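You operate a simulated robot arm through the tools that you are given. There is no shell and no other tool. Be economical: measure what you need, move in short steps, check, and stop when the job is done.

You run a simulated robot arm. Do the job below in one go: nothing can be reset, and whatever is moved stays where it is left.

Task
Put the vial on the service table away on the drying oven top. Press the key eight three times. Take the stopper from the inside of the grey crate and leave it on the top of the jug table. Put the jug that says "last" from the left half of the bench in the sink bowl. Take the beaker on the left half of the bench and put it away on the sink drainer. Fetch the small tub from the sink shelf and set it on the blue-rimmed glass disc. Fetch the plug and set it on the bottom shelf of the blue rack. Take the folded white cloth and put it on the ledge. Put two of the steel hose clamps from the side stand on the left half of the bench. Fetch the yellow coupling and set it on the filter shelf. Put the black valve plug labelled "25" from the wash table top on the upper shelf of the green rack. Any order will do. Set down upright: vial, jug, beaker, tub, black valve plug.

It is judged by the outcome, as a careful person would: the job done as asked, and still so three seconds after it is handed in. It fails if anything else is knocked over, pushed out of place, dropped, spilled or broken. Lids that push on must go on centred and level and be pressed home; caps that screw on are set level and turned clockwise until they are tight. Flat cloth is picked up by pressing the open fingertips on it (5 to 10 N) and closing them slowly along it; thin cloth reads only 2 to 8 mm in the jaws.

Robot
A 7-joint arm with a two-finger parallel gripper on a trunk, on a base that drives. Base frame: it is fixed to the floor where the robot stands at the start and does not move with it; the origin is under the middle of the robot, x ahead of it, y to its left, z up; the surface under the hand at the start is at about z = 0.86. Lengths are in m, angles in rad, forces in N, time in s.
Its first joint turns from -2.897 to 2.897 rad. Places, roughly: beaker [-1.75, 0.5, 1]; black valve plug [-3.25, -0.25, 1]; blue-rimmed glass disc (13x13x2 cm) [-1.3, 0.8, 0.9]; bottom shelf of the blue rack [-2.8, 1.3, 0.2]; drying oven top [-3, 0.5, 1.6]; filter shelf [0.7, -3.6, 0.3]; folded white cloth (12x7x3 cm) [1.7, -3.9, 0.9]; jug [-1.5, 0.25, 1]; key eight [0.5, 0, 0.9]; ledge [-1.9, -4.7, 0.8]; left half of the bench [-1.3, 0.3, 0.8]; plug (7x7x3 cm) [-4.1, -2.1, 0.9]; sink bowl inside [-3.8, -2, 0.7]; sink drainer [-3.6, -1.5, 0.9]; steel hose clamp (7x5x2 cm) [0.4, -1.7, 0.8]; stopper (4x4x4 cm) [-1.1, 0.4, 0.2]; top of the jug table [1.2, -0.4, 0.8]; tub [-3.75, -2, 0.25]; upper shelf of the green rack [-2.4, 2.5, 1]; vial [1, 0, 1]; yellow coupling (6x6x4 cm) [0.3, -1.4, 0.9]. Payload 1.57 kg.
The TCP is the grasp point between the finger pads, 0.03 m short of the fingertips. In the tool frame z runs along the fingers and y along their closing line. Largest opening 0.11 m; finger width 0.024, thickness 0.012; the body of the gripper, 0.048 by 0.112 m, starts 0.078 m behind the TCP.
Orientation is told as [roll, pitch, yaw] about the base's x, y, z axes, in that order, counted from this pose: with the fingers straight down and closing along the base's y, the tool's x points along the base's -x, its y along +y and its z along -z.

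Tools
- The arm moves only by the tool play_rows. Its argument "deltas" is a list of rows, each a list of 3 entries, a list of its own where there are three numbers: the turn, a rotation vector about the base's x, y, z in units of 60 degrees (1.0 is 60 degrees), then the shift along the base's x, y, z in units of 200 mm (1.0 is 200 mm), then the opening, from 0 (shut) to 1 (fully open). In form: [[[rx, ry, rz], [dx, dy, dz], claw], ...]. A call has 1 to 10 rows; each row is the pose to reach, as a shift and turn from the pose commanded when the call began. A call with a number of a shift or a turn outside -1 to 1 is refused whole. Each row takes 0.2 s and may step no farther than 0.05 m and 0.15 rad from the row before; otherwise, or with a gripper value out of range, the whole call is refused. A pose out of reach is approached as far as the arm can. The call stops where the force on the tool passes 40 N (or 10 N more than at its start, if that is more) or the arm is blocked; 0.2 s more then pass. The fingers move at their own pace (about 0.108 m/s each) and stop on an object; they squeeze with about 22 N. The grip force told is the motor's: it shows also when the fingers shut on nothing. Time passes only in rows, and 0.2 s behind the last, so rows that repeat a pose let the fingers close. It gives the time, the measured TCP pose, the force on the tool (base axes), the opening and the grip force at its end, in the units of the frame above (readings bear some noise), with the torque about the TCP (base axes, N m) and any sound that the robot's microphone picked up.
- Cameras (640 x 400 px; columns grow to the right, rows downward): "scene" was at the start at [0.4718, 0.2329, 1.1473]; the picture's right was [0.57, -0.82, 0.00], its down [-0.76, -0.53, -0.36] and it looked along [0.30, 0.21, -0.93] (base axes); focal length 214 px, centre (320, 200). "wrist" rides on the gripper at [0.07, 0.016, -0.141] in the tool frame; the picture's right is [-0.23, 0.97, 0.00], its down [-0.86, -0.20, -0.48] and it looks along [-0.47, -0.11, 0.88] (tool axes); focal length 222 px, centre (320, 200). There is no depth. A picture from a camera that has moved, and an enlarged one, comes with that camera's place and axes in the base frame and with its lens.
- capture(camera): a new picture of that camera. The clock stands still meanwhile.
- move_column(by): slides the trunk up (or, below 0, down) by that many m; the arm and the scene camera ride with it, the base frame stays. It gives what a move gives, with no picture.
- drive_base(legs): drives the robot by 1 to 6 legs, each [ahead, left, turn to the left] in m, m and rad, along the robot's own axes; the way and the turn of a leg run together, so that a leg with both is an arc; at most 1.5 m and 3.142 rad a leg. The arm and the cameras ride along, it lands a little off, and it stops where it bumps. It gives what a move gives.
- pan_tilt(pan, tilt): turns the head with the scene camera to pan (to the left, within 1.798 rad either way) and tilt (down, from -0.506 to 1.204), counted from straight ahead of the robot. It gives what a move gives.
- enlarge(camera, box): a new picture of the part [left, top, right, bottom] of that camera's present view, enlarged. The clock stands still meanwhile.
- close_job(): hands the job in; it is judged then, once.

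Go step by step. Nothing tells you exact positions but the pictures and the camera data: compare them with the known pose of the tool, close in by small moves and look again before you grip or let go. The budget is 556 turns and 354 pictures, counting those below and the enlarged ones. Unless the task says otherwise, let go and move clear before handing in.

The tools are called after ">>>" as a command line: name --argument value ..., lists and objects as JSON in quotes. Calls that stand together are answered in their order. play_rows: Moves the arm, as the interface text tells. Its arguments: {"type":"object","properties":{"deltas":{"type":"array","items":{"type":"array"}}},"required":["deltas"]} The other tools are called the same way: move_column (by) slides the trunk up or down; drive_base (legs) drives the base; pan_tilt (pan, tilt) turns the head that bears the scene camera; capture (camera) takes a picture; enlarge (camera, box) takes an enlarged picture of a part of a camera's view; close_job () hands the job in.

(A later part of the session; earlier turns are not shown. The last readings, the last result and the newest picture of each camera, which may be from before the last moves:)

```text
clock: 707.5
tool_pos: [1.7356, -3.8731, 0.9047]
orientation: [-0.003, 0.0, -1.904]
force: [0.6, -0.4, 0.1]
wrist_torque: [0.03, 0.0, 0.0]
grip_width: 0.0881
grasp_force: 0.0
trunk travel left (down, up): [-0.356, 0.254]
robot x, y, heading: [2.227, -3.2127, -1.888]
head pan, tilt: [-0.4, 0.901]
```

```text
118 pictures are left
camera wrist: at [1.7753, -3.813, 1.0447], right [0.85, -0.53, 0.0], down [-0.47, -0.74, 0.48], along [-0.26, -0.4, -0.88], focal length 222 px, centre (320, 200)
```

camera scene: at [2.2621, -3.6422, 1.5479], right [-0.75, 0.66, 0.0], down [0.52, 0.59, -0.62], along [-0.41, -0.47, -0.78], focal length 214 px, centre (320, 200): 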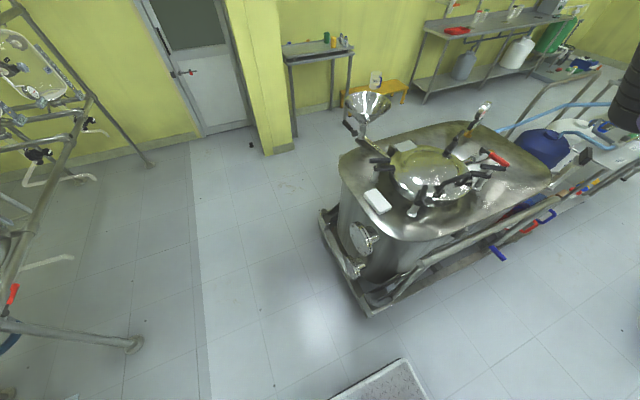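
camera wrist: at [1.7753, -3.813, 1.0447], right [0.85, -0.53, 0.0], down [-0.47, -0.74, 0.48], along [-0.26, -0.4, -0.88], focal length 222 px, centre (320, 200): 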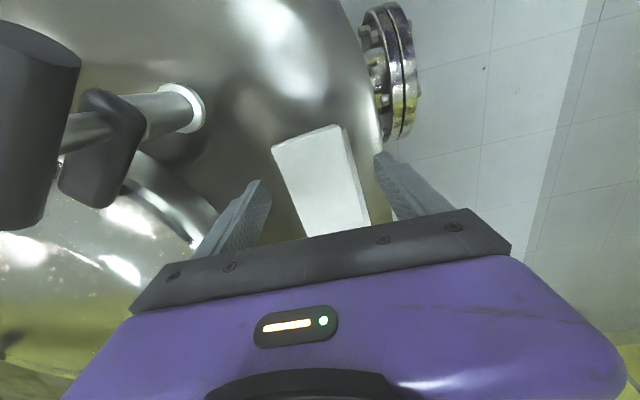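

>>> play_rows --deltas '[[[0, 0, 0], [0, 0, -0.01], 0.7], [[0, 0, 0], [0, 0, -0.01], 0.6], [[0, 0, 0], [0, 0, -0.01], 0.5], [[0, 0, 0], [0, 0, -0.01], 0.4], [[0, 0, 0], [0, 0, -0.01], 0.3], [[0, 0, 0], [0, 0, -0.01], 0.2], [[0, 0, 0], [0, 0, -0.01], 0.2]]'

>>> capture --camera "wrist"

```text
clock: 709.1
tool_pos: [1.7364, -3.8723, 0.9029]
orientation: [-0.005, 0.0, -1.904]
force: [0.0, 0.3, -0.2]
wrist_torque: [0.0, -0.01, -0.04]
grip_width: 0.022
grasp_force: 0.0
trunk travel left (down, up): [-0.356, 0.254]
robot x, y, heading: [2.2272, -3.2094, -1.894]
head pan, tilt: [-0.4, 0.901]
```

```text
117 pictures are left
camera wrist: at [1.7753, -3.8129, 1.0428], right [0.85, -0.53, 0.0], down [-0.47, -0.74, 0.48], along [-0.26, -0.4, -0.88], focal length 222 px, centre (320, 200)
```

wrist: 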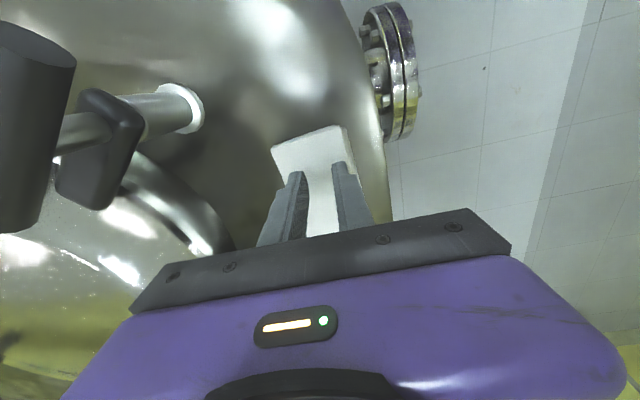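

The fingertips passed above the cloth, so it sits lower. I'll reopen and descend to contact.

>>> play_rows --deltas '[[[0, 0, 0], [0, 0, 0.02], 0.5], [[0, 0, 0], [0, 0, 0.02], 0.85], [[0, 0, 0], [0, 0, 0.02], 0.85], [[0, 0, 0], [0, 0, -0.03], 0.85], [[0, 0, 0], [0, 0, -0.06], 0.85], [[0, 0, 0], [0, 0, -0.09], 0.85]]'

>>> capture --camera "wrist"

```text
clock: 710.5
tool_pos: [1.7372, -3.874, 0.8846]
orientation: [-0.005, 0.001, -1.904]
force: [-0.2, -0.2, 0.2]
wrist_torque: [0.0, 0.03, 0.0]
grip_width: 0.0936
grasp_force: 0.0
trunk travel left (down, up): [-0.356, 0.254]
robot x, y, heading: [2.2241, -3.2164, -1.897]
head pan, tilt: [-0.4, 0.901]
```

```text
116 pictures are left
camera wrist: at [1.7756, -3.8129, 1.0249], right [0.85, -0.53, 0.0], down [-0.47, -0.74, 0.48], along [-0.26, -0.4, -0.88], focal length 222 px, centre (320, 200)
```

wrist: 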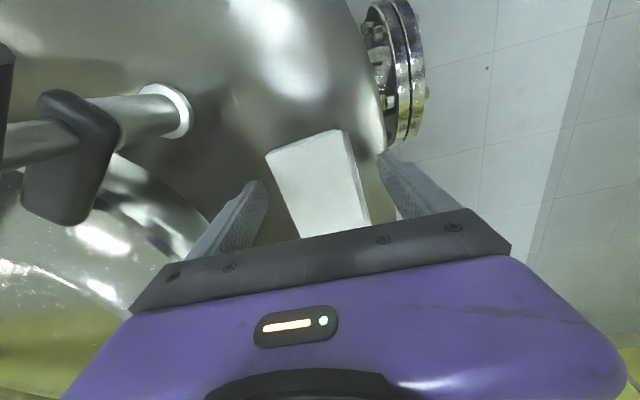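

>>> play_rows --deltas '[[[0, 0, 0], [0, 0, -0.02], 0.85], [[0, 0, 0], [0, 0, -0.04], 0.85], [[0, 0, 0], [0, 0, -0.06], 0.85], [[0, 0, 0], [0, 0, -0.08], 0.85]]'

>>> capture --camera "wrist"

```text
clock: 711.5
tool_pos: [1.7368, -3.8742, 0.8697]
orientation: [-0.006, -0.002, -1.902]
force: [0.4, 4.5, 24.5]
wrist_torque: [-0.04, -1.3, 0.4]
grip_width: 0.0928
grasp_force: 0.1
trunk travel left (down, up): [-0.356, 0.254]
robot x, y, heading: [2.2278, -3.2145, -1.895]
head pan, tilt: [-0.4, 0.901]
```

```text
115 pictures are left
camera wrist: at [1.7758, -3.8126, 1.0115], right [0.85, -0.53, 0.0], down [-0.47, -0.74, 0.48], along [-0.26, -0.41, -0.88], focal length 222 px, centre (320, 200)
```

wrist: 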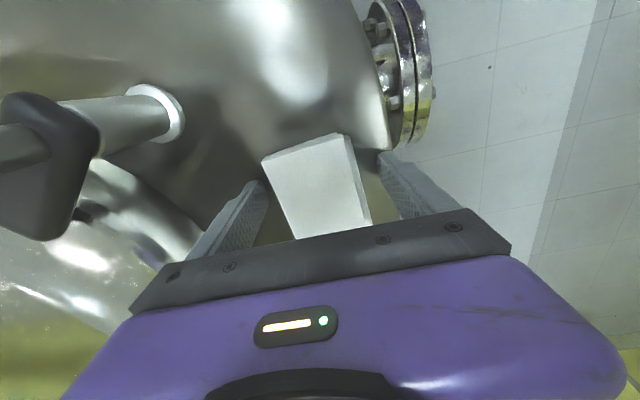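

>>> play_rows --deltas '[[[0, 0, 0], [0, 0, 0.015], 0.85], [[0, 0, 0], [0, 0, 0.02], 0.75], [[0, 0, 0], [0, 0, 0.02], 0.65], [[0, 0, 0], [0, 0, 0.02], 0.55], [[0, 0, 0], [0, 0, 0.02], 0.45], [[0, 0, 0], [0, 0, 0.02], 0.35], [[0, 0, 0], [0, 0, 0.02], 0.25], [[0, 0, 0], [0, 0, 0.02], 0.15]]'

>>> capture --camera "wrist"

```text
clock: 713.3
tool_pos: [1.7367, -3.874, 0.8721]
orientation: [-0.005, 0.0, -1.905]
force: [-0.6, 0.5, 0.7]
wrist_torque: [0.0, 0.03, 0.0]
grip_width: 0.0687
grasp_force: 22.6
trunk travel left (down, up): [-0.356, 0.254]
robot x, y, heading: [2.2291, -3.2109, -1.897]
head pan, tilt: [-0.4, 0.901]
```

```text
114 pictures are left
camera wrist: at [1.7754, -3.813, 1.0129], right [0.85, -0.53, 0.0], down [-0.47, -0.74, 0.48], along [-0.26, -0.4, -0.88], focal length 222 px, centre (320, 200)
```

wrist: 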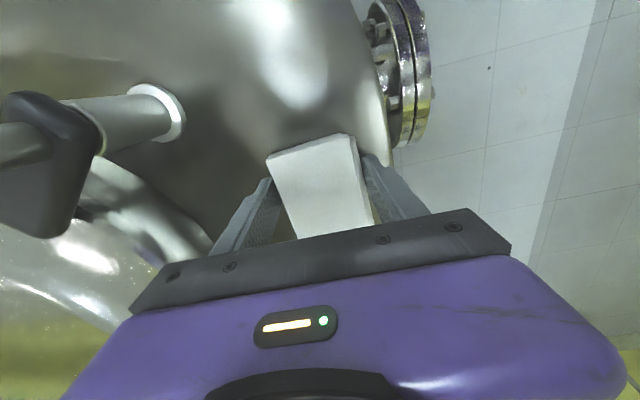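

The cloth is gripped across its width. I'll lift it.

>>> play_rows --deltas '[[[0, 0, 0], [0, 0, 0.1], 0.15], [[0, 0, 0], [0, 0, 0.3], 0.15], [[0, 0, 0], [0, 0, 0.5], 0.15], [[0, 0, 0], [0, 0, 0.7], 0.15], [[0, 0, 0], [0, 0, 0.9], 0.15]]'

>>> move_column --by 0.25

>>> capture --camera "wrist"

```text
clock: 714.5
tool_pos: [1.7365, -3.8712, 1.0517]
orientation: [-0.003, 0.003, -1.903]
force: [0.0, -0.8, 0.2]
wrist_torque: [0.04, 0.01, 0.02]
grip_width: 0.0683
grasp_force: 22.3
trunk travel left (down, up): [-0.356, 0.254]
robot x, y, heading: [2.2273, -3.2133, -1.898]
head pan, tilt: [-0.4, 0.901]
```

```text
clock: 717.0
tool_pos: [1.7355, -3.8727, 1.3003]
orientation: [-0.005, 0.0, -1.905]
force: [-0.6, 0.8, 0.0]
wrist_torque: [-0.04, -0.04, -0.02]
grip_width: 0.068
grasp_force: 22.0
trunk travel left (down, up): [-0.606, 0.004]
robot x, y, heading: [2.2289, -3.2148, -1.897]
head pan, tilt: [-0.4, 0.901]
```

```text
113 pictures are left
camera wrist: at [1.7751, -3.8114, 1.4428], right [0.85, -0.53, 0.0], down [-0.47, -0.74, 0.48], along [-0.26, -0.4, -0.88], focal length 222 px, centre (320, 200)
```

wrist: 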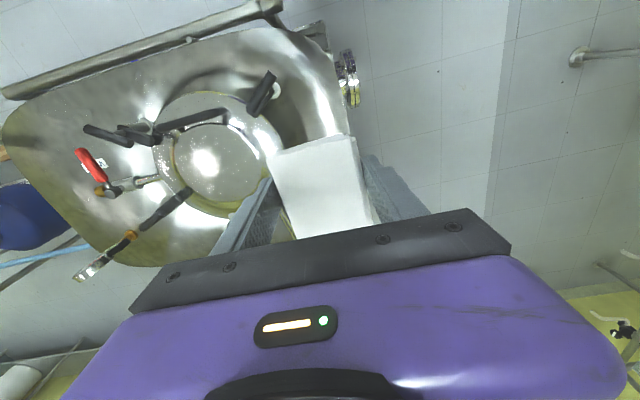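

The cloth is held. The ledge is the steel table under the dispensers on the south wall; I'll retract and pass south of the kettle along the free corridor, in stages.

>>> play_rows --deltas '[[[0, 0, 0], [0.05, 0.2, 0.05], 0.15], [[0, 0, 0], [0.12, 0.4, 0.1], 0.15], [[0, 0, 0], [0.2, 0.6, 0.1], 0.15], [[0, 0, 0], [0.28, 0.8, 0.1], 0.15], [[0, 0, 0], [0.35, 1.0, 0.1], 0.15]]'

>>> drive_base --legs '[[0, 0.42, 0], [0.9, 0, 0]]'

>>> pan_tilt --pan -0.5 --tilt 0.6

>>> capture --camera "scene"

```text
clock: 718.2
tool_pos: [1.8057, -3.6697, 1.3206]
orientation: [-0.005, 0.001, -1.904]
force: [0.0, -0.3, -0.9]
wrist_torque: [0.01, 0.0, 0.01]
grip_width: 0.0677
grasp_force: 22.3
trunk travel left (down, up): [-0.606, 0.004]
robot x, y, heading: [2.2283, -3.2109, -1.895]
head pan, tilt: [-0.4, 0.901]
```

```text
clock: 725.2
tool_pos: [1.9136, -4.6721, 1.3223]
orientation: [-0.004, 0.001, -1.901]
force: [-0.3, -0.4, -1.0]
wrist_torque: [0.0, 0.01, 0.05]
grip_width: 0.0672
grasp_force: 22.2
trunk travel left (down, up): [-0.606, 0.004]
robot x, y, heading: [2.3357, -4.213, -1.894]
head pan, tilt: [-0.4, 0.901]
```

```text
clock: 726.0
tool_pos: [1.9146, -4.6718, 1.321]
orientation: [-0.006, -0.001, -1.901]
force: [0.1, -0.6, 0.1]
wrist_torque: [-0.01, 0.02, -0.02]
grip_width: 0.0672
grasp_force: 21.9
trunk travel left (down, up): [-0.606, 0.004]
robot x, y, heading: [2.337, -4.2141, -1.894]
head pan, tilt: [-0.499, 0.6]
```

```text
112 pictures are left
camera scene: at [2.3235, -4.7417, 1.5726], right [-0.68, 0.73, 0.0], down [0.41, 0.39, -0.82], along [-0.6, -0.56, -0.57], focal length 214 px, centre (320, 200)
```

scene: 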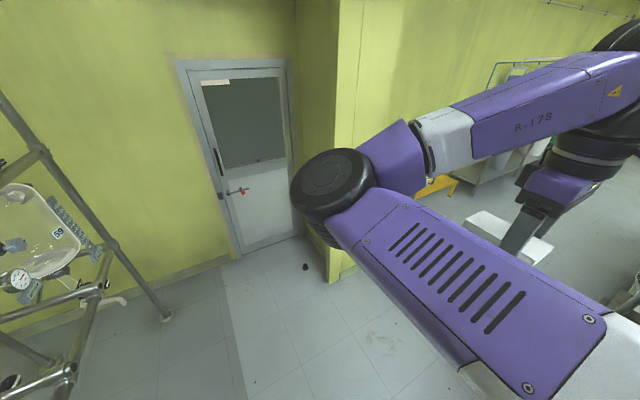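

A wall column narrows the corridor, so I'll go further forward, then turn to drive along it.

>>> drive_base --legs '[[0.92, 0, 0], [0, 0, -1.57]]'

>>> pan_tilt --pan 0.0 --tilt 0.5

>>> capture --camera "scene"

```text
clock: 731.9
tool_pos: [1.5532, -5.4566, 1.3198]
orientation: [0.017, -0.008, -2.074]
force: [9.0, -2.1, -0.2]
wrist_torque: [0.24, 1.12, 0.03]
grip_width: 0.0673
grasp_force: 21.9
trunk travel left (down, up): [-0.606, 0.004]
robot x, y, heading: [2.0438, -5.0795, -2.082]
head pan, tilt: [-0.499, 0.6]
stopped in leg 2: the force on the tool passed its limit at 141 N (the readings are from after the stop); the commanded pose is now the measured one
```

```text
clock: 732.8
tool_pos: [1.551, -5.4552, 1.3209]
orientation: [0.014, -0.007, -2.076]
force: [14.8, -3.9, -1.5]
wrist_torque: [0.54, 1.72, 0.18]
grip_width: 0.0669
grasp_force: 22.1
trunk travel left (down, up): [-0.606, 0.004]
robot x, y, heading: [2.0431, -5.076, -2.085]
head pan, tilt: [0.0, 0.499]
```

```text
111 pictures are left
camera scene: at [1.9655, -5.6272, 1.5817], right [-0.87, 0.49, 0.0], down [0.23, 0.42, -0.88], along [-0.43, -0.77, -0.48], focal length 214 px, centre (320, 200)
```

scene: 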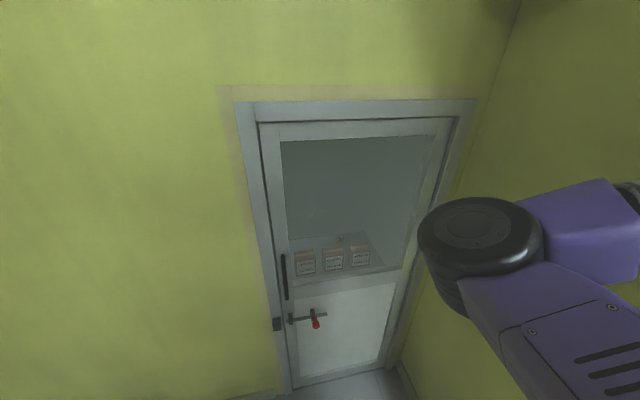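

The hand touched the wall column. I'll undo the turn, back up, and turn where there's room.

>>> drive_base --legs '[[0, 0, 0.19], [-0.4, 0.1, 0]]'

>>> capture --camera "wrist"

>>> pan_tilt --pan -1.0 --tilt 0.5

>>> capture --camera "scene"

```text
clock: 736.1
tool_pos: [1.8516, -5.1951, 1.3227]
orientation: [0.016, -0.008, -1.888]
force: [0.0, 0.1, -1.2]
wrist_torque: [0.02, -0.05, 0.0]
grip_width: 0.0672
grasp_force: 22.0
trunk travel left (down, up): [-0.606, 0.004]
robot x, y, heading: [2.2701, -4.7291, -1.899]
head pan, tilt: [0.0, 0.499]
```

```text
110 pictures are left
camera wrist: at [1.8864, -5.1327, 1.4625], right [0.85, -0.52, 0.02], down [-0.46, -0.74, 0.48], along [-0.24, -0.42, -0.88], focal length 222 px, centre (320, 200)
```

wrist: 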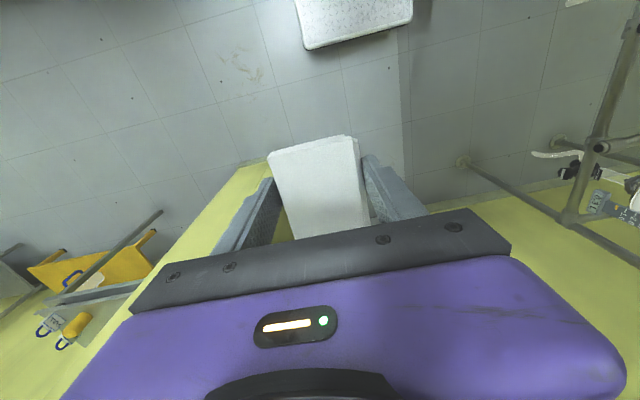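

```text
clock: 737.3
tool_pos: [1.8507, -5.1955, 1.3214]
orientation: [0.014, -0.008, -1.888]
force: [-0.4, 0.0, -0.9]
wrist_torque: [0.02, 0.02, -0.02]
grip_width: 0.0672
grasp_force: 21.9
trunk travel left (down, up): [-0.606, 0.004]
robot x, y, heading: [2.2666, -4.7359, -1.893]
head pan, tilt: [-1.0, 0.499]
```

```text
109 pictures are left
camera scene: at [2.2305, -5.2223, 1.5817], right [-0.25, 0.97, 0.0], down [0.46, 0.12, -0.88], along [-0.85, -0.22, -0.48], focal length 214 px, centre (320, 200)
```

scene: 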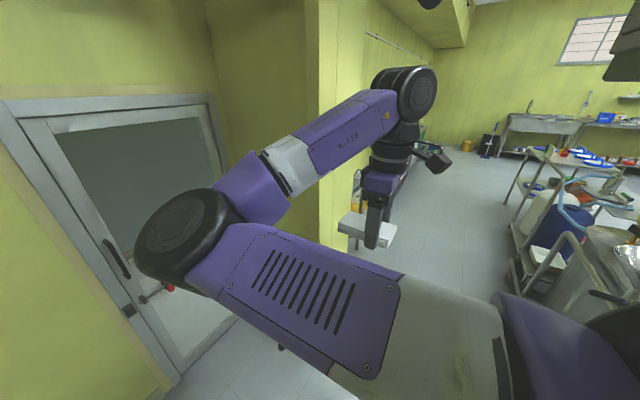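

>>> drive_base --legs '[[0.18, 0.05, 0], [0, 0, -0.8]]'

>>> drive_base --legs '[[0, 0, -0.77]]'

>>> pan_tilt --pan 0.0 --tilt 0.5

>>> capture --camera "scene"

```text
clock: 741.0
tool_pos: [1.6348, -4.9429, 1.3209]
orientation: [0.014, -0.009, -2.691]
force: [-0.1, 1.0, 0.4]
wrist_torque: [0.06, -0.03, -0.01]
grip_width: 0.0673
grasp_force: 22.2
trunk travel left (down, up): [-0.606, 0.004]
robot x, y, heading: [2.2556, -4.9192, -2.695]
head pan, tilt: [-1.0, 0.499]
```

```text
clock: 743.4
tool_pos: [1.7951, -4.5027, 1.3206]
orientation: [0.016, -0.004, 2.818]
force: [-0.6, -0.3, -0.4]
wrist_torque: [0.02, -0.01, 0.01]
grip_width: 0.0672
grasp_force: 21.9
trunk travel left (down, up): [-0.606, 0.004]
robot x, y, heading: [2.2595, -4.9211, 2.815]
head pan, tilt: [-1.0, 0.499]
```

```text
clock: 744.7
tool_pos: [1.7949, -4.5013, 1.3212]
orientation: [0.016, -0.008, 2.818]
force: [0.0, -0.6, -0.6]
wrist_torque: [-0.02, -0.02, -0.02]
grip_width: 0.0671
grasp_force: 22.0
trunk travel left (down, up): [-0.606, 0.004]
robot x, y, heading: [2.2556, -4.9176, 2.818]
head pan, tilt: [0.0, 0.499]
```

```text
108 pictures are left
camera scene: at [1.7, -4.9403, 1.5817], right [0.32, 0.95, 0.0], down [0.45, -0.15, -0.88], along [-0.83, 0.28, -0.48], focal length 214 px, centre (320, 200)
```

scene: 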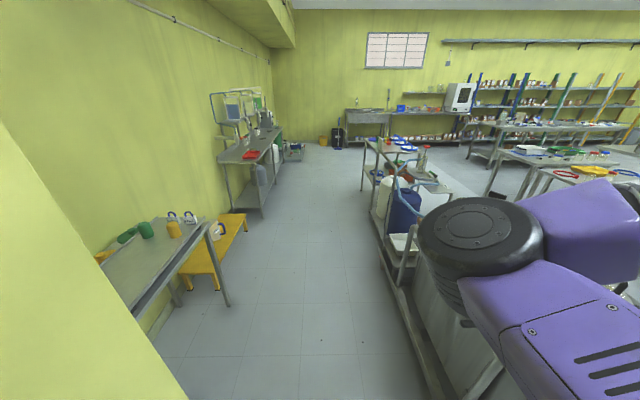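

The corridor toward the ledge is clear. I'll drive along it and look at the ledge.

>>> drive_base --legs '[[1.3, 0.05, 0], [1.3, 0, 0], [0.7, 0, 0]]'

>>> pan_tilt --pan 0.9 --tilt 0.6

>>> capture --camera "scene"

```text
clock: 760.8
tool_pos: [-1.3479, -3.5103, 1.3217]
orientation: [0.014, -0.007, 2.826]
force: [-0.9, 0.4, -0.8]
wrist_torque: [-0.02, 0.02, 0.01]
grip_width: 0.0674
grasp_force: 22.2
trunk travel left (down, up): [-0.606, 0.004]
robot x, y, heading: [-0.8812, -3.924, 2.819]
head pan, tilt: [0.0, 0.499]
```

```text
clock: 762.0
tool_pos: [-1.347, -3.5094, 1.3227]
orientation: [0.015, -0.007, 2.825]
force: [0.0, -0.6, -0.2]
wrist_torque: [0.0, -0.04, -0.01]
grip_width: 0.0673
grasp_force: 22.1
trunk travel left (down, up): [-0.606, 0.004]
robot x, y, heading: [-0.8834, -3.9234, 2.816]
head pan, tilt: [0.901, 0.6]
```

```text
107 pictures are left
camera scene: at [-1.4274, -4.0259, 1.5727], right [-0.55, 0.84, 0.0], down [0.47, 0.31, -0.83], along [-0.69, -0.45, -0.56], focal length 214 px, centre (320, 200)
```

scene: 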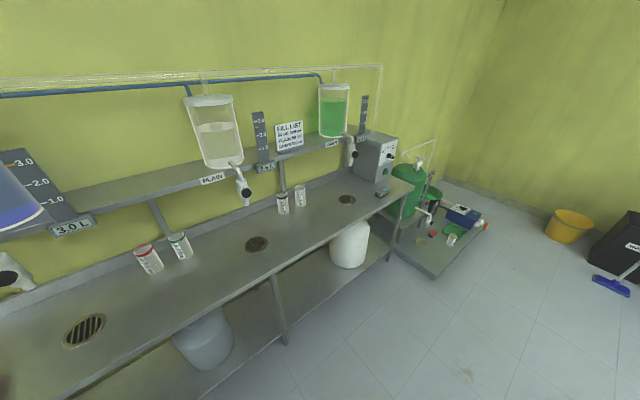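

The ledge's free area between its drains is near (-2.16, -4.52). I'll go abreast of it and turn to face it.

>>> drive_base --legs '[[0.72, 0, 0], [0, 0, 1.57], [0.2, 0, 0]]'

>>> capture --camera "wrist"

>>> pan_tilt --pan -0.4 --tilt 0.7

>>> capture --camera "scene"

```text
clock: 770.9
tool_pos: [-2.0501, -4.348, 1.321]
orientation: [0.016, -0.008, -1.892]
force: [-0.1, -0.2, -0.3]
wrist_torque: [0.03, 0.04, 0.0]
grip_width: 0.0673
grasp_force: 22.2
trunk travel left (down, up): [-0.606, 0.004]
robot x, y, heading: [-1.6299, -3.8883, -1.903]
head pan, tilt: [0.901, 0.6]
```

```text
106 pictures are left
camera wrist: at [-2.0131, -4.2846, 1.4627], right [0.85, -0.53, 0.02], down [-0.47, -0.74, 0.48], along [-0.24, -0.42, -0.88], focal length 222 px, centre (320, 200)
```

wrist: 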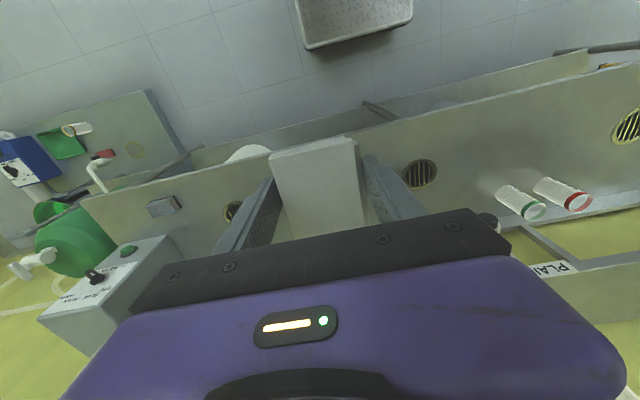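

```text
clock: 772.3
tool_pos: [-2.0482, -4.3472, 1.3222]
orientation: [0.016, -0.007, -1.897]
force: [0.8, -0.4, -0.1]
wrist_torque: [0.02, 0.01, 0.04]
grip_width: 0.0671
grasp_force: 21.8
trunk travel left (down, up): [-0.606, 0.004]
robot x, y, heading: [-1.6288, -3.8879, -1.903]
head pan, tilt: [-0.4, 0.7]
```

```text
105 pictures are left
camera scene: at [-1.6384, -4.419, 1.564], right [-0.74, 0.67, 0.0], down [0.43, 0.48, -0.76], along [-0.51, -0.57, -0.64], focal length 214 px, centre (320, 200)
```

scene: 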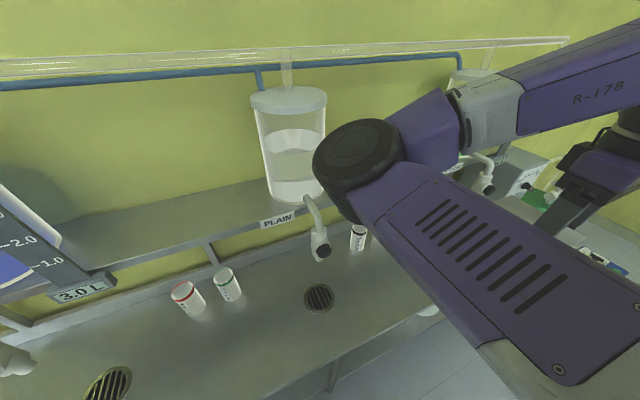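

>>> play_rows --deltas '[[[0, 0, 0], [-0.13, -0.19, 0], 0.15], [[0, 0, 0], [-0.26, -0.39, 0], 0.15], [[0, 0, 0], [-0.39, -0.58, 0], 0.15], [[0, 0, 0], [-0.52, -0.78, 0], 0.15]]'

>>> capture --camera "scene"

>>> capture --camera "wrist"

```text
clock: 773.3
tool_pos: [-2.1535, -4.5041, 1.3216]
orientation: [0.017, -0.006, -1.897]
force: [-0.3, -0.2, -0.5]
wrist_torque: [0.02, -0.02, -0.02]
grip_width: 0.0671
grasp_force: 22.2
trunk travel left (down, up): [-0.606, 0.004]
robot x, y, heading: [-1.63, -3.8875, -1.901]
head pan, tilt: [-0.4, 0.7]
```

```text
104 pictures are left
camera scene: at [-1.6381, -4.4188, 1.5641], right [-0.74, 0.67, 0.0], down [0.43, 0.48, -0.77], along [-0.51, -0.57, -0.64], focal length 214 px, centre (320, 200)
```

scene: 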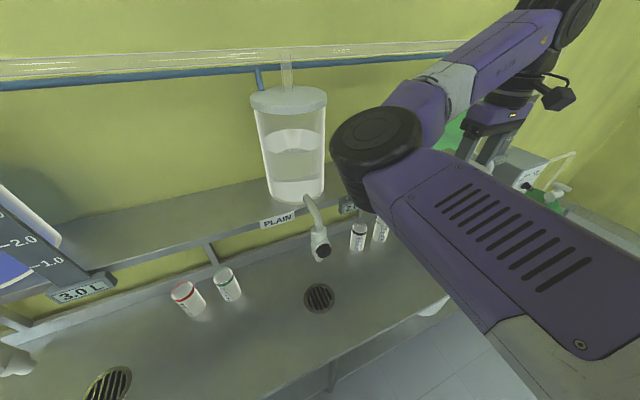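

```text
103 pictures are left
camera wrist: at [-2.1173, -4.4418, 1.4624], right [0.85, -0.53, 0.02], down [-0.47, -0.74, 0.48], along [-0.24, -0.42, -0.88], focal length 222 px, centre (320, 200)
```

wrist: 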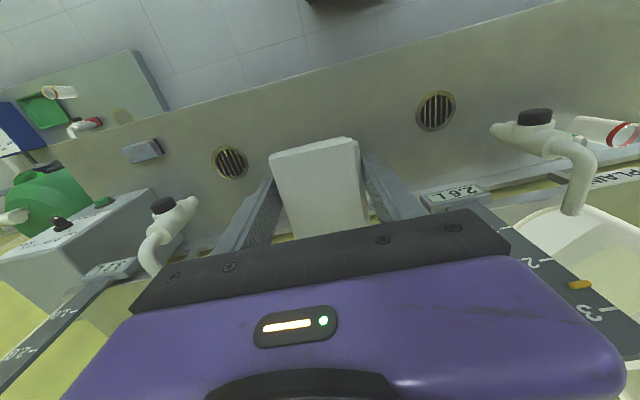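

>>> move_column --by -0.25

>>> capture --camera "wrist"

>>> capture --camera "scene"

```text
clock: 775.9
tool_pos: [-2.1533, -4.5046, 1.0718]
orientation: [0.016, -0.007, -1.894]
force: [-0.1, -0.1, 0.1]
wrist_torque: [0.02, 0.04, 0.0]
grip_width: 0.0672
grasp_force: 22.3
trunk travel left (down, up): [-0.356, 0.254]
robot x, y, heading: [-1.6305, -3.8863, -1.899]
head pan, tilt: [-0.4, 0.7]
```

```text
102 pictures are left
camera wrist: at [-2.1174, -4.4413, 1.2125], right [0.85, -0.53, 0.02], down [-0.47, -0.74, 0.48], along [-0.24, -0.42, -0.88], focal length 222 px, centre (320, 200)
```

wrist: 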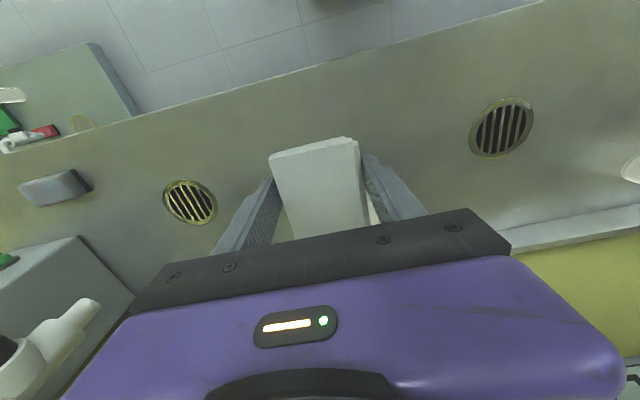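

```text
101 pictures are left
camera scene: at [-1.6384, -4.4189, 1.3141], right [-0.74, 0.67, 0.0], down [0.43, 0.48, -0.76], along [-0.51, -0.57, -0.64], focal length 214 px, centre (320, 200)
```

scene: 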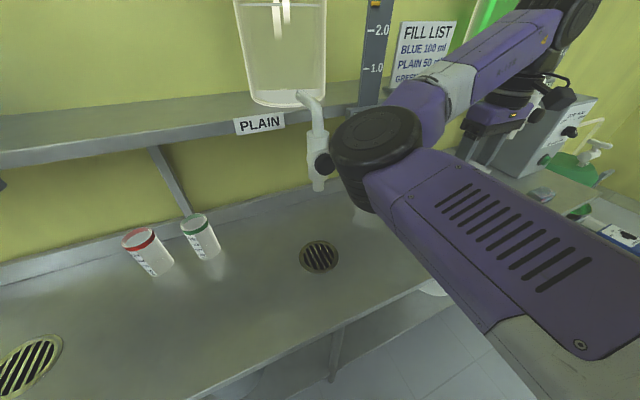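

>>> play_rows --deltas '[[[0, 0, 0], [0, 0, -0.2], 0.15], [[0, 0, 0], [0, 0, -0.4], 0.15], [[0, 0, 0], [0, 0, -0.6], 0.15], [[0, 0, 0], [0, 0, -0.8], 0.15]]'

>>> capture --camera "wrist"

>>> capture --camera "scene"

```text
clock: 776.9
tool_pos: [-2.153, -4.5038, 0.9115]
orientation: [0.016, -0.007, -1.895]
force: [0.6, -0.1, 0.2]
wrist_torque: [0.0, -0.03, -0.01]
grip_width: 0.0671
grasp_force: 21.7
trunk travel left (down, up): [-0.356, 0.254]
robot x, y, heading: [-1.6307, -3.8869, -1.902]
head pan, tilt: [-0.4, 0.7]
```

```text
100 pictures are left
camera wrist: at [-2.1172, -4.4412, 1.0527], right [0.85, -0.53, 0.02], down [-0.47, -0.74, 0.48], along [-0.24, -0.42, -0.88], focal length 222 px, centre (320, 200)
```

wrist: 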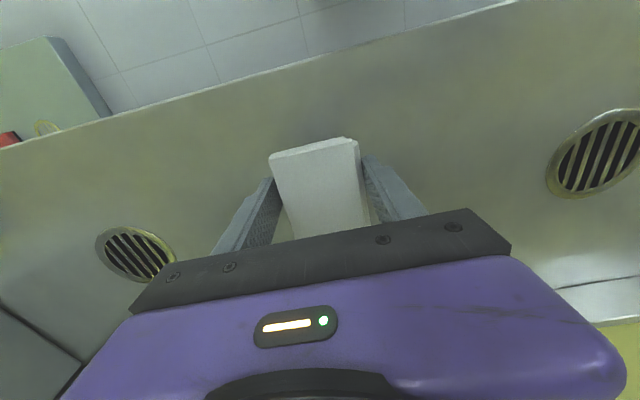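

```text
99 pictures are left
camera scene: at [-1.6383, -4.4188, 1.3142], right [-0.74, 0.67, 0.0], down [0.43, 0.48, -0.77], along [-0.51, -0.57, -0.64], focal length 214 px, centre (320, 200)
```

scene: 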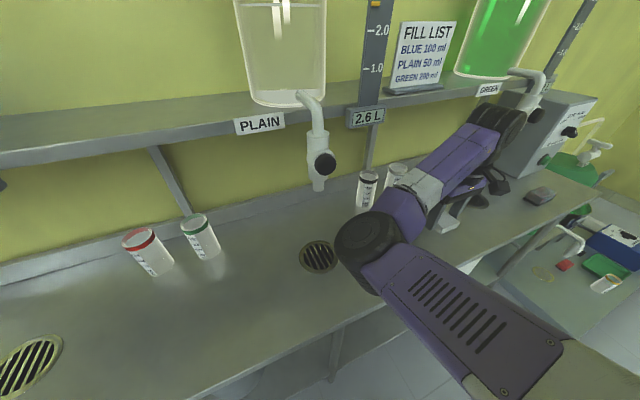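

>>> play_rows --deltas '[[[0, 0, 0], [0, 0, -0.1], 0.15], [[0, 0, 0], [0, 0, -0.2], 0.15], [[0, 0, 0], [0, 0, -0.25], 0.15], [[0, 0, 0], [0, 0, -0.3], 0.15]]'

>>> play_rows --deltas '[[[0, 0, 0], [0, 0, -0.02], 0.15], [[0, 0, 0], [0, 0, -0.04], 0.15], [[0, 0, 0], [0, 0, -0.06], 0.15], [[0, 0, 0], [0, 0, -0.08], 0.15]]'

```text
clock: 777.9
tool_pos: [-2.1539, -4.5031, 0.8507]
orientation: [0.016, -0.007, -1.897]
force: [-0.4, 0.1, -0.8]
wrist_torque: [0.01, 0.01, -0.01]
grip_width: 0.067
grasp_force: 22.0
trunk travel left (down, up): [-0.356, 0.254]
robot x, y, heading: [-1.6321, -3.8862, -1.903]
head pan, tilt: [-0.4, 0.7]
```

```text
clock: 778.9
tool_pos: [-2.1526, -4.5045, 0.8346]
orientation: [0.015, -0.007, -1.897]
force: [-0.7, -0.6, -0.7]
wrist_torque: [0.03, 0.01, -0.01]
grip_width: 0.0674
grasp_force: 21.8
trunk travel left (down, up): [-0.356, 0.254]
robot x, y, heading: [-1.6302, -3.8879, -1.904]
head pan, tilt: [-0.4, 0.7]
```

>>> play_rows --deltas '[[[0, 0, 0], [0, 0, -0.02], 0.15], [[0, 0, 0], [0, 0, -0.04], 0.15], [[0, 0, 0], [0, 0, -0.06], 0.15], [[0, 0, 0], [0, 0, -0.08], 0.15], [[0, 0, 0], [0, 0, -0.1], 0.15]]'

>>> capture --camera "wrist"

```text
clock: 779.7
tool_pos: [-2.1536, -4.5038, 0.8302]
orientation: [0.008, -0.012, -1.902]
force: [7.6, 6.0, 19.6]
wrist_torque: [0.84, 0.33, -0.38]
grip_width: 0.0669
grasp_force: 22.1
trunk travel left (down, up): [-0.356, 0.254]
robot x, y, heading: [-1.6283, -3.8865, -1.904]
head pan, tilt: [-0.4, 0.7]
stopped in row 3: the force on the tool passed its limit at 46 N (the readings are from after the stop); the commanded pose is now the measured one
```

```text
98 pictures are left
camera wrist: at [-2.1164, -4.4413, 0.9713], right [0.85, -0.53, 0.01], down [-0.47, -0.74, 0.49], along [-0.25, -0.42, -0.87], focal length 222 px, centre (320, 200)
```

wrist: 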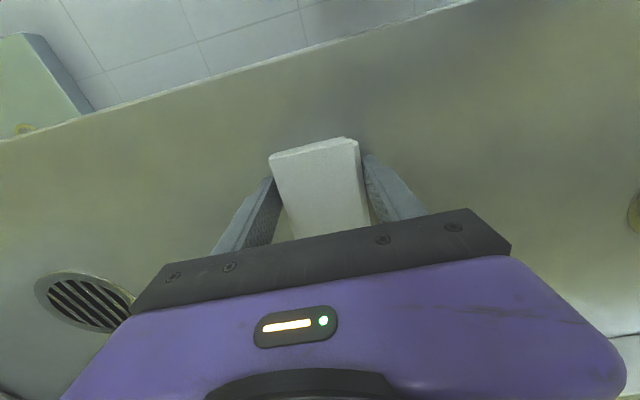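

Contact is made. I'll ease up, open, and lift away.

>>> play_rows --deltas '[[[0, 0, 0], [0, 0, 0.008], 0.5], [[0, 0, 0], [0, 0, 0.008], 0.75], [[0, 0, 0], [0, 0, 0.008], 0.9], [[0, 0, 0], [0, 0, 0.008], 0.95], [[0, 0, 0], [0, 0, 0.15], 0.95], [[0, 0, 0], [0, 0, 0.35], 0.95], [[0, 0, 0], [0, 0, 0.55], 0.95], [[0, 0, 0], [0, 0, 0.75], 0.95]]'

>>> capture --camera "wrist"

```text
clock: 781.5
tool_pos: [-2.1534, -4.5039, 0.9806]
orientation: [0.011, -0.01, -1.9]
force: [-0.9, -0.3, 0.0]
wrist_torque: [-0.02, 0.0, 0.03]
grip_width: 0.1046
grasp_force: 0.1
trunk travel left (down, up): [-0.356, 0.254]
robot x, y, heading: [-1.6339, -3.8875, -1.904]
head pan, tilt: [-0.4, 0.7]
```

```text
97 pictures are left
camera wrist: at [-2.1168, -4.4414, 1.1204], right [0.85, -0.53, 0.01], down [-0.47, -0.74, 0.48], along [-0.25, -0.42, -0.88], focal length 222 px, centre (320, 200)
```

wrist: 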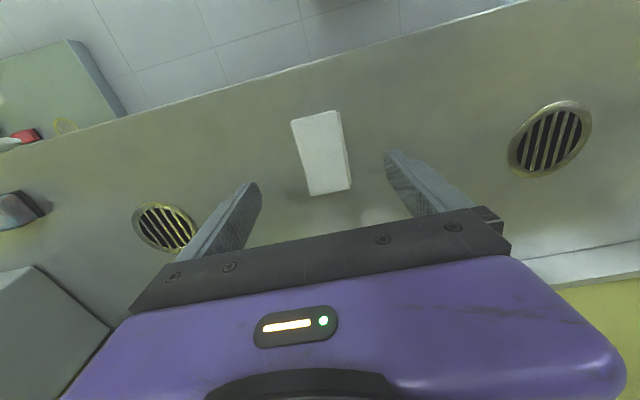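

The cloth is on the ledge. Next I'll go for the steel hose clamps and coupling on the stand: retract, raise, turn around, and drive north.

>>> play_rows --deltas '[[[0, 0, 0], [0, 0, 0.2], 0.6], [[0, 0, 0], [0.1, 0.13, 0.35], 0.6], [[0, 0, 0], [0.2, 0.3, 0.45], 0.6], [[0, 0, 0], [0.3, 0.5, 0.5], 0.6], [[0, 0, 0], [0.4, 0.7, 0.5], 0.6], [[0, 0, 0], [0.5, 0.9, 0.5], 0.6]]'

>>> move_column --by 0.25

>>> drive_base --legs '[[-0.25, 0, 0], [0, 0, -1.57], [0, 0, -1.57], [0.0, 0.25, 0], [1.2, 0, 0], [1.1, 0, 0]]'

>>> pan_tilt --pan -1.2 --tilt 0.6

>>> capture --camera "scene"

```text
clock: 782.9
tool_pos: [-2.0538, -4.3244, 1.0779]
orientation: [0.011, -0.008, -1.899]
force: [-0.4, -0.1, 0.1]
wrist_torque: [0.02, 0.0, -0.02]
grip_width: 0.0661
grasp_force: 0.2
trunk travel left (down, up): [-0.356, 0.254]
robot x, y, heading: [-1.6303, -3.8859, -1.901]
head pan, tilt: [-0.4, 0.7]
```

```text
clock: 785.5
tool_pos: [-2.0551, -4.3237, 1.3279]
orientation: [0.011, -0.011, -1.9]
force: [0.0, -0.1, -0.5]
wrist_torque: [-0.03, 0.01, 0.0]
grip_width: 0.0656
grasp_force: 0.1
trunk travel left (down, up): [-0.606, 0.004]
robot x, y, heading: [-1.6291, -3.8839, -1.902]
head pan, tilt: [-0.4, 0.7]
```

```text
clock: 807.3
tool_pos: [-0.5988, -0.9692, 1.3278]
orientation: [0.01, -0.012, 1.234]
force: [-0.1, 0.3, 0.4]
wrist_torque: [0.01, -0.03, 0.0]
grip_width: 0.0663
grasp_force: 0.0
trunk travel left (down, up): [-0.606, 0.004]
robot x, y, heading: [-1.0282, -1.4015, 1.232]
head pan, tilt: [-0.4, 0.7]
```

```text
clock: 808.4
tool_pos: [-0.597, -0.9688, 1.3279]
orientation: [0.01, -0.012, 1.233]
force: [0.7, -0.4, 0.4]
wrist_torque: [0.0, 0.01, -0.02]
grip_width: 0.0659
grasp_force: 0.1
trunk travel left (down, up): [-0.606, 0.004]
robot x, y, heading: [-1.0266, -1.3985, 1.228]
head pan, tilt: [-1.201, 0.6]
```

```text
96 pictures are left
camera scene: at [-0.9842, -0.9291, 1.5726], right [0.03, -1.0, 0.0], down [-0.56, -0.02, -0.82], along [0.82, 0.03, -0.57], focal length 214 px, centre (320, 200)
```

scene: 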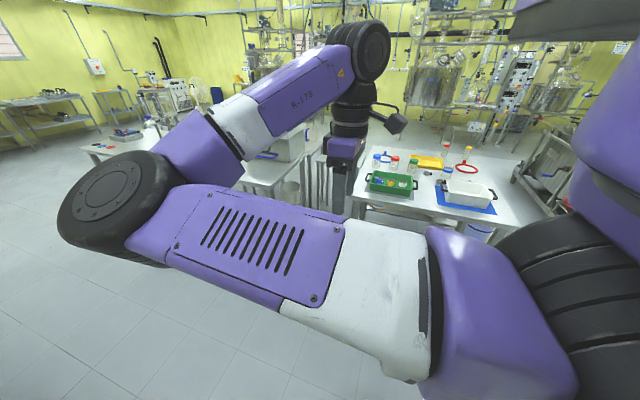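

>>> drive_base --legs '[[0, 0, 0.027], [-0.22, 0, 0], [0, -0.64, 0]]'

>>> capture --camera "wrist"

>>> pan_tilt --pan -1.2 --tilt 0.75

>>> capture --camera "scene"

```text
clock: 813.7
tool_pos: [-0.0648, -1.3677, 1.3266]
orientation: [0.011, -0.01, 1.264]
force: [-0.5, 1.0, 0.4]
wrist_torque: [0.0, -0.03, -0.01]
grip_width: 0.0662
grasp_force: 0.0
trunk travel left (down, up): [-0.606, 0.004]
robot x, y, heading: [-0.4802, -1.8155, 1.258]
head pan, tilt: [-1.201, 0.6]
```

```text
95 pictures are left
camera wrist: at [-0.1003, -1.4306, 1.4685], right [-0.86, 0.51, 0.01], down [0.45, 0.75, 0.48], along [0.24, 0.42, -0.87], focal length 222 px, centre (320, 200)
```

wrist: 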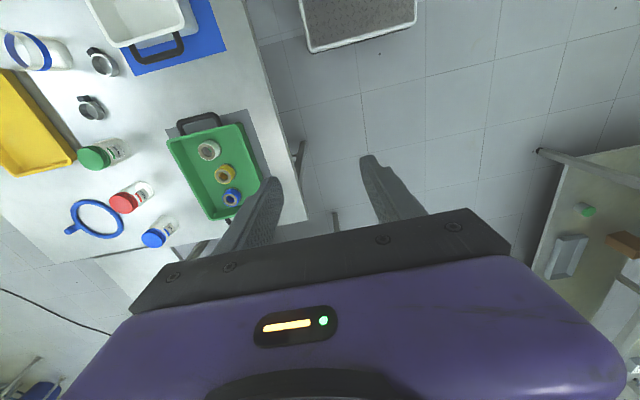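

```text
clock: 814.4
tool_pos: [-0.0648, -1.3677, 1.3274]
orientation: [0.01, -0.013, 1.264]
force: [-1.4, 0.5, -0.2]
wrist_torque: [0.02, 0.03, -0.02]
grip_width: 0.066
grasp_force: 0.0
trunk travel left (down, up): [-0.606, 0.004]
robot x, y, heading: [-0.4752, -1.8116, 1.258]
head pan, tilt: [-1.201, 0.75]
```

```text
94 pictures are left
camera scene: at [-0.4573, -1.3388, 1.5598], right [0.06, -1.0, 0.0], down [-0.68, -0.04, -0.73], along [0.73, 0.04, -0.68], focal length 214 px, centre (320, 200)
```

scene: 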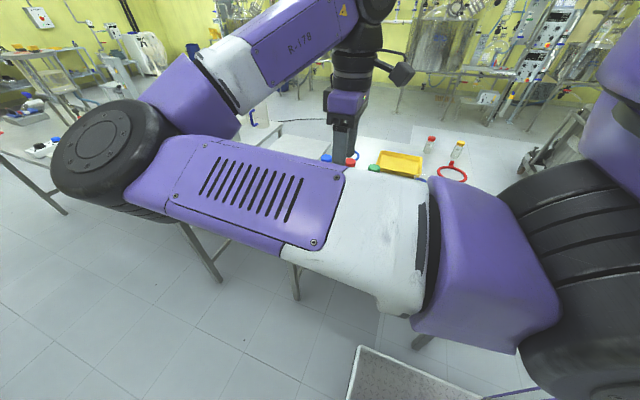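

Clamps and couplings are in view. I'll move above the nearer clamp.

>>> play_rows --deltas '[[[0, 0, 0], [0.2, -0.15, 0], 0.8], [[0, 0, 0], [0.4, -0.3, 0], 0.8], [[0, 0, 0], [0.6, -0.45, 0], 0.8], [[0, 0, 0], [0.8, -0.6, 0], 0.8], [[0, 0, 0], [1.0, -0.75, 0], 0.8]]'

>>> play_rows --deltas '[[[0, 0, 0], [0.2, -0.2, 0], 0.8], [[0, 0, 0], [0.4, -0.4, 0], 0.8], [[0, 0, 0], [0.6, -0.6, 0], 0.8], [[0, 0, 0], [0.75, -0.75, -0.15], 0.8], [[0, 0, 0], [0.85, -0.85, -0.35], 0.8]]'

>>> capture --camera "wrist"

```text
clock: 815.6
tool_pos: [0.1357, -1.5158, 1.3286]
orientation: [0.011, -0.012, 1.267]
force: [0.2, 0.2, 1.1]
wrist_torque: [-0.02, -0.02, -0.02]
grip_width: 0.0878
grasp_force: 0.1
trunk travel left (down, up): [-0.606, 0.004]
robot x, y, heading: [-0.4782, -1.815, 1.259]
head pan, tilt: [-1.201, 0.75]
```

```text
refused: row 1 steps farther than a row can; nothing moved
```

```text
93 pictures are left
camera wrist: at [0.0997, -1.5801, 1.4687], right [-0.86, 0.51, 0.01], down [0.45, 0.75, 0.48], along [0.24, 0.42, -0.87], focal length 222 px, centre (320, 200)
```

wrist: 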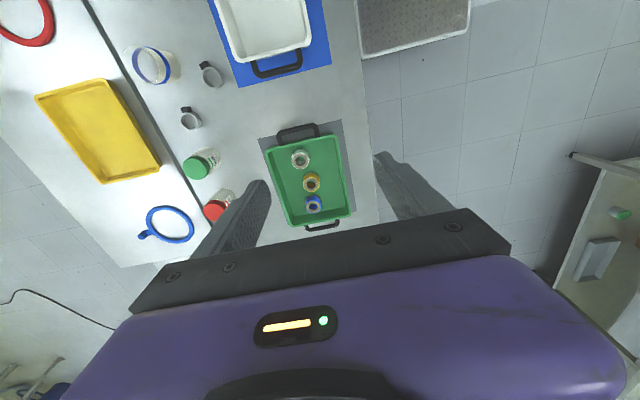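

>>> play_rows --deltas '[[[0, 0, 0], [0.17, -0.17, 0], 0.8], [[0, 0, 0], [0.34, -0.34, 0], 0.8], [[0, 0, 0], [0.5, -0.51, 0], 0.8], [[0, 0, 0], [0.66, -0.68, 0], 0.8], [[0, 0, 0], [0.8, -0.85, -0.08], 0.8], [[0, 0, 0], [0.9, -1.0, -0.2], 0.8], [[0, 0, 0], [0.9, -1.0, -0.44], 0.8], [[0, 0, 0], [0.9, -1.0, -0.68], 0.8]]'

>>> capture --camera "wrist"

```text
clock: 817.4
tool_pos: [0.3082, -1.716, 1.1923]
orientation: [0.009, -0.01, 1.261]
force: [-0.6, 0.1, 0.5]
wrist_torque: [0.01, 0.0, 0.05]
grip_width: 0.088
grasp_force: 0.1
out of reach, approached as far as the arm can: row 6, 7, 8
trunk travel left (down, up): [-0.606, 0.004]
robot x, y, heading: [-0.4785, -1.8162, 1.256]
head pan, tilt: [-1.201, 0.75]
```

```text
92 pictures are left
camera wrist: at [0.273, -1.7791, 1.3327], right [-0.86, 0.51, 0.01], down [0.45, 0.75, 0.49], along [0.24, 0.42, -0.87], focal length 222 px, centre (320, 200)
```

wrist: 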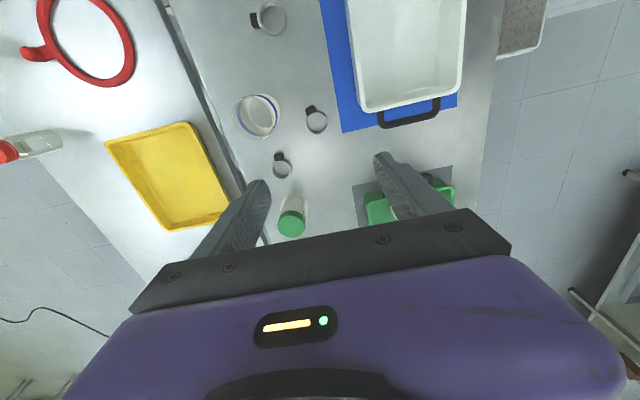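

>>> enlarge --camera "wrist" --box '[220, 80, 380, 200]'

```text
3.33 times, centred on (300, 140) of wrist
camera zoom: at [0.273, -1.7791, 1.3327], right [-0.86, 0.51, 0.01], down [0.45, 0.75, 0.49], along [0.24, 0.42, -0.87], focal length 740 px, centre (387, 400)
```

zoom: 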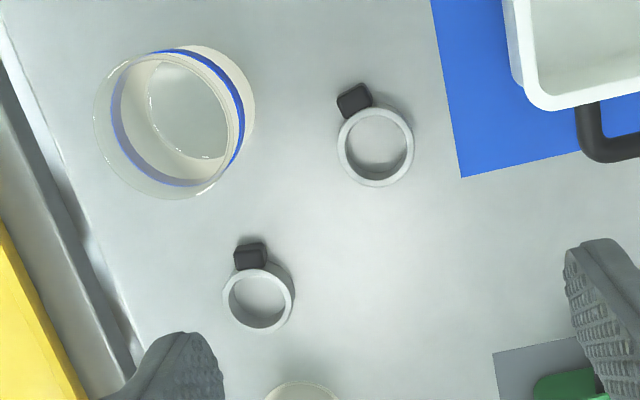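

>>> move_column --by -0.2

>>> play_rows --deltas '[[[0, 0, 0], [0.05, 0.035, -0.1], 0.75], [[0, 0, 0], [0.05, 0.035, -0.2], 0.75]]'

>>> capture --camera "wrist"

```text
clock: 819.5
tool_pos: [0.3082, -1.7158, 0.9916]
orientation: [0.01, -0.01, 1.265]
force: [0.1, 0.3, 0.2]
wrist_torque: [0.01, 0.01, -0.01]
grip_width: 0.088
grasp_force: 0.0
trunk travel left (down, up): [-0.406, 0.204]
robot x, y, heading: [-0.4825, -1.8144, 1.262]
head pan, tilt: [-1.201, 0.75]
```

```text
clock: 820.1
tool_pos: [0.3092, -1.7057, 0.9531]
orientation: [0.012, -0.009, 1.265]
force: [-0.1, 0.9, 0.1]
wrist_torque: [-0.01, -0.02, 0.04]
grip_width: 0.0824
grasp_force: 0.1
out of reach, approached as far as the arm can: row 1, 2
trunk travel left (down, up): [-0.406, 0.204]
robot x, y, heading: [-0.4782, -1.8092, 1.263]
head pan, tilt: [-1.201, 0.75]
```

```text
90 pictures are left
camera wrist: at [0.2737, -1.7691, 1.0933], right [-0.86, 0.51, 0.01], down [0.45, 0.75, 0.49], along [0.24, 0.42, -0.87], focal length 222 px, centre (320, 200)
```

wrist: 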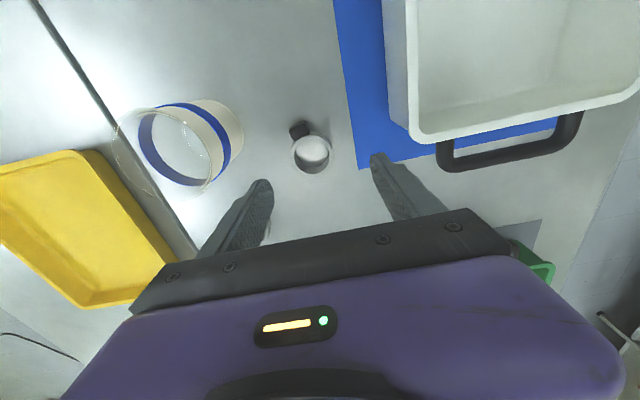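

>>> move_column --by -0.05

>>> play_rows --deltas '[[[0, 0, 0], [0.03, -0.03, 0], 0.75], [[0, 0, 0], [0.03, -0.03, -0.03], 0.75]]'

>>> capture --camera "wrist"

```text
clock: 821.0
tool_pos: [0.3092, -1.7052, 0.9032]
orientation: [0.011, -0.012, 1.265]
force: [-0.6, -0.1, 0.1]
wrist_torque: [0.0, -0.02, -0.01]
grip_width: 0.0825
grasp_force: 0.1
trunk travel left (down, up): [-0.356, 0.254]
robot x, y, heading: [-0.4782, -1.8133, 1.261]
head pan, tilt: [-1.201, 0.75]
```

```text
clock: 821.6
tool_pos: [0.3085, -1.7101, 0.8971]
orientation: [0.012, -0.013, 1.265]
force: [0.0, 0.4, 0.2]
wrist_torque: [-0.02, 0.01, -0.03]
grip_width: 0.0827
grasp_force: 0.0
out of reach, approached as far as the arm can: row 1, 2
trunk travel left (down, up): [-0.356, 0.254]
robot x, y, heading: [-0.48, -1.812, 1.259]
head pan, tilt: [-1.201, 0.75]
```

```text
89 pictures are left
camera wrist: at [0.2737, -1.7735, 1.0379], right [-0.86, 0.51, 0.01], down [0.45, 0.75, 0.48], along [0.24, 0.42, -0.87], focal length 222 px, centre (320, 200)
```

wrist: 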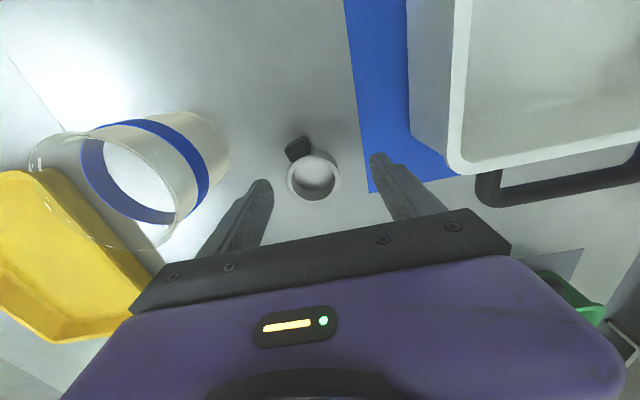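

>>> move_column --by -0.018

>>> capture --camera "wrist"

```text
clock: 822.3
tool_pos: [0.3098, -1.7098, 0.8792]
orientation: [0.011, -0.01, 1.264]
force: [1.0, -0.5, 0.0]
wrist_torque: [0.01, 0.02, -0.02]
grip_width: 0.0823
grasp_force: 0.1
trunk travel left (down, up): [-0.338, 0.272]
robot x, y, heading: [-0.4776, -1.8113, 1.261]
head pan, tilt: [-1.201, 0.75]
```

```text
88 pictures are left
camera wrist: at [0.2737, -1.7736, 1.0197], right [-0.86, 0.51, 0.01], down [0.45, 0.75, 0.48], along [0.24, 0.42, -0.87], focal length 222 px, centre (320, 200)
```

wrist: 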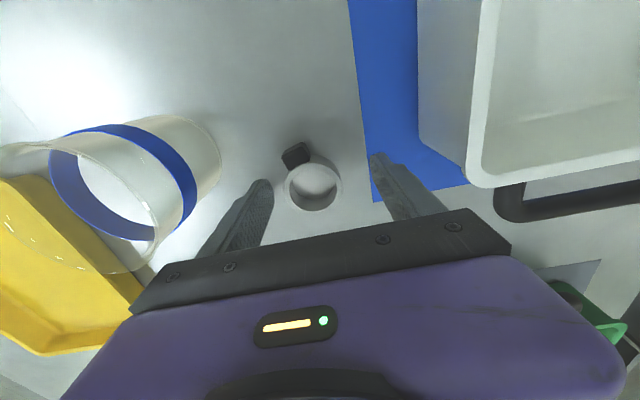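

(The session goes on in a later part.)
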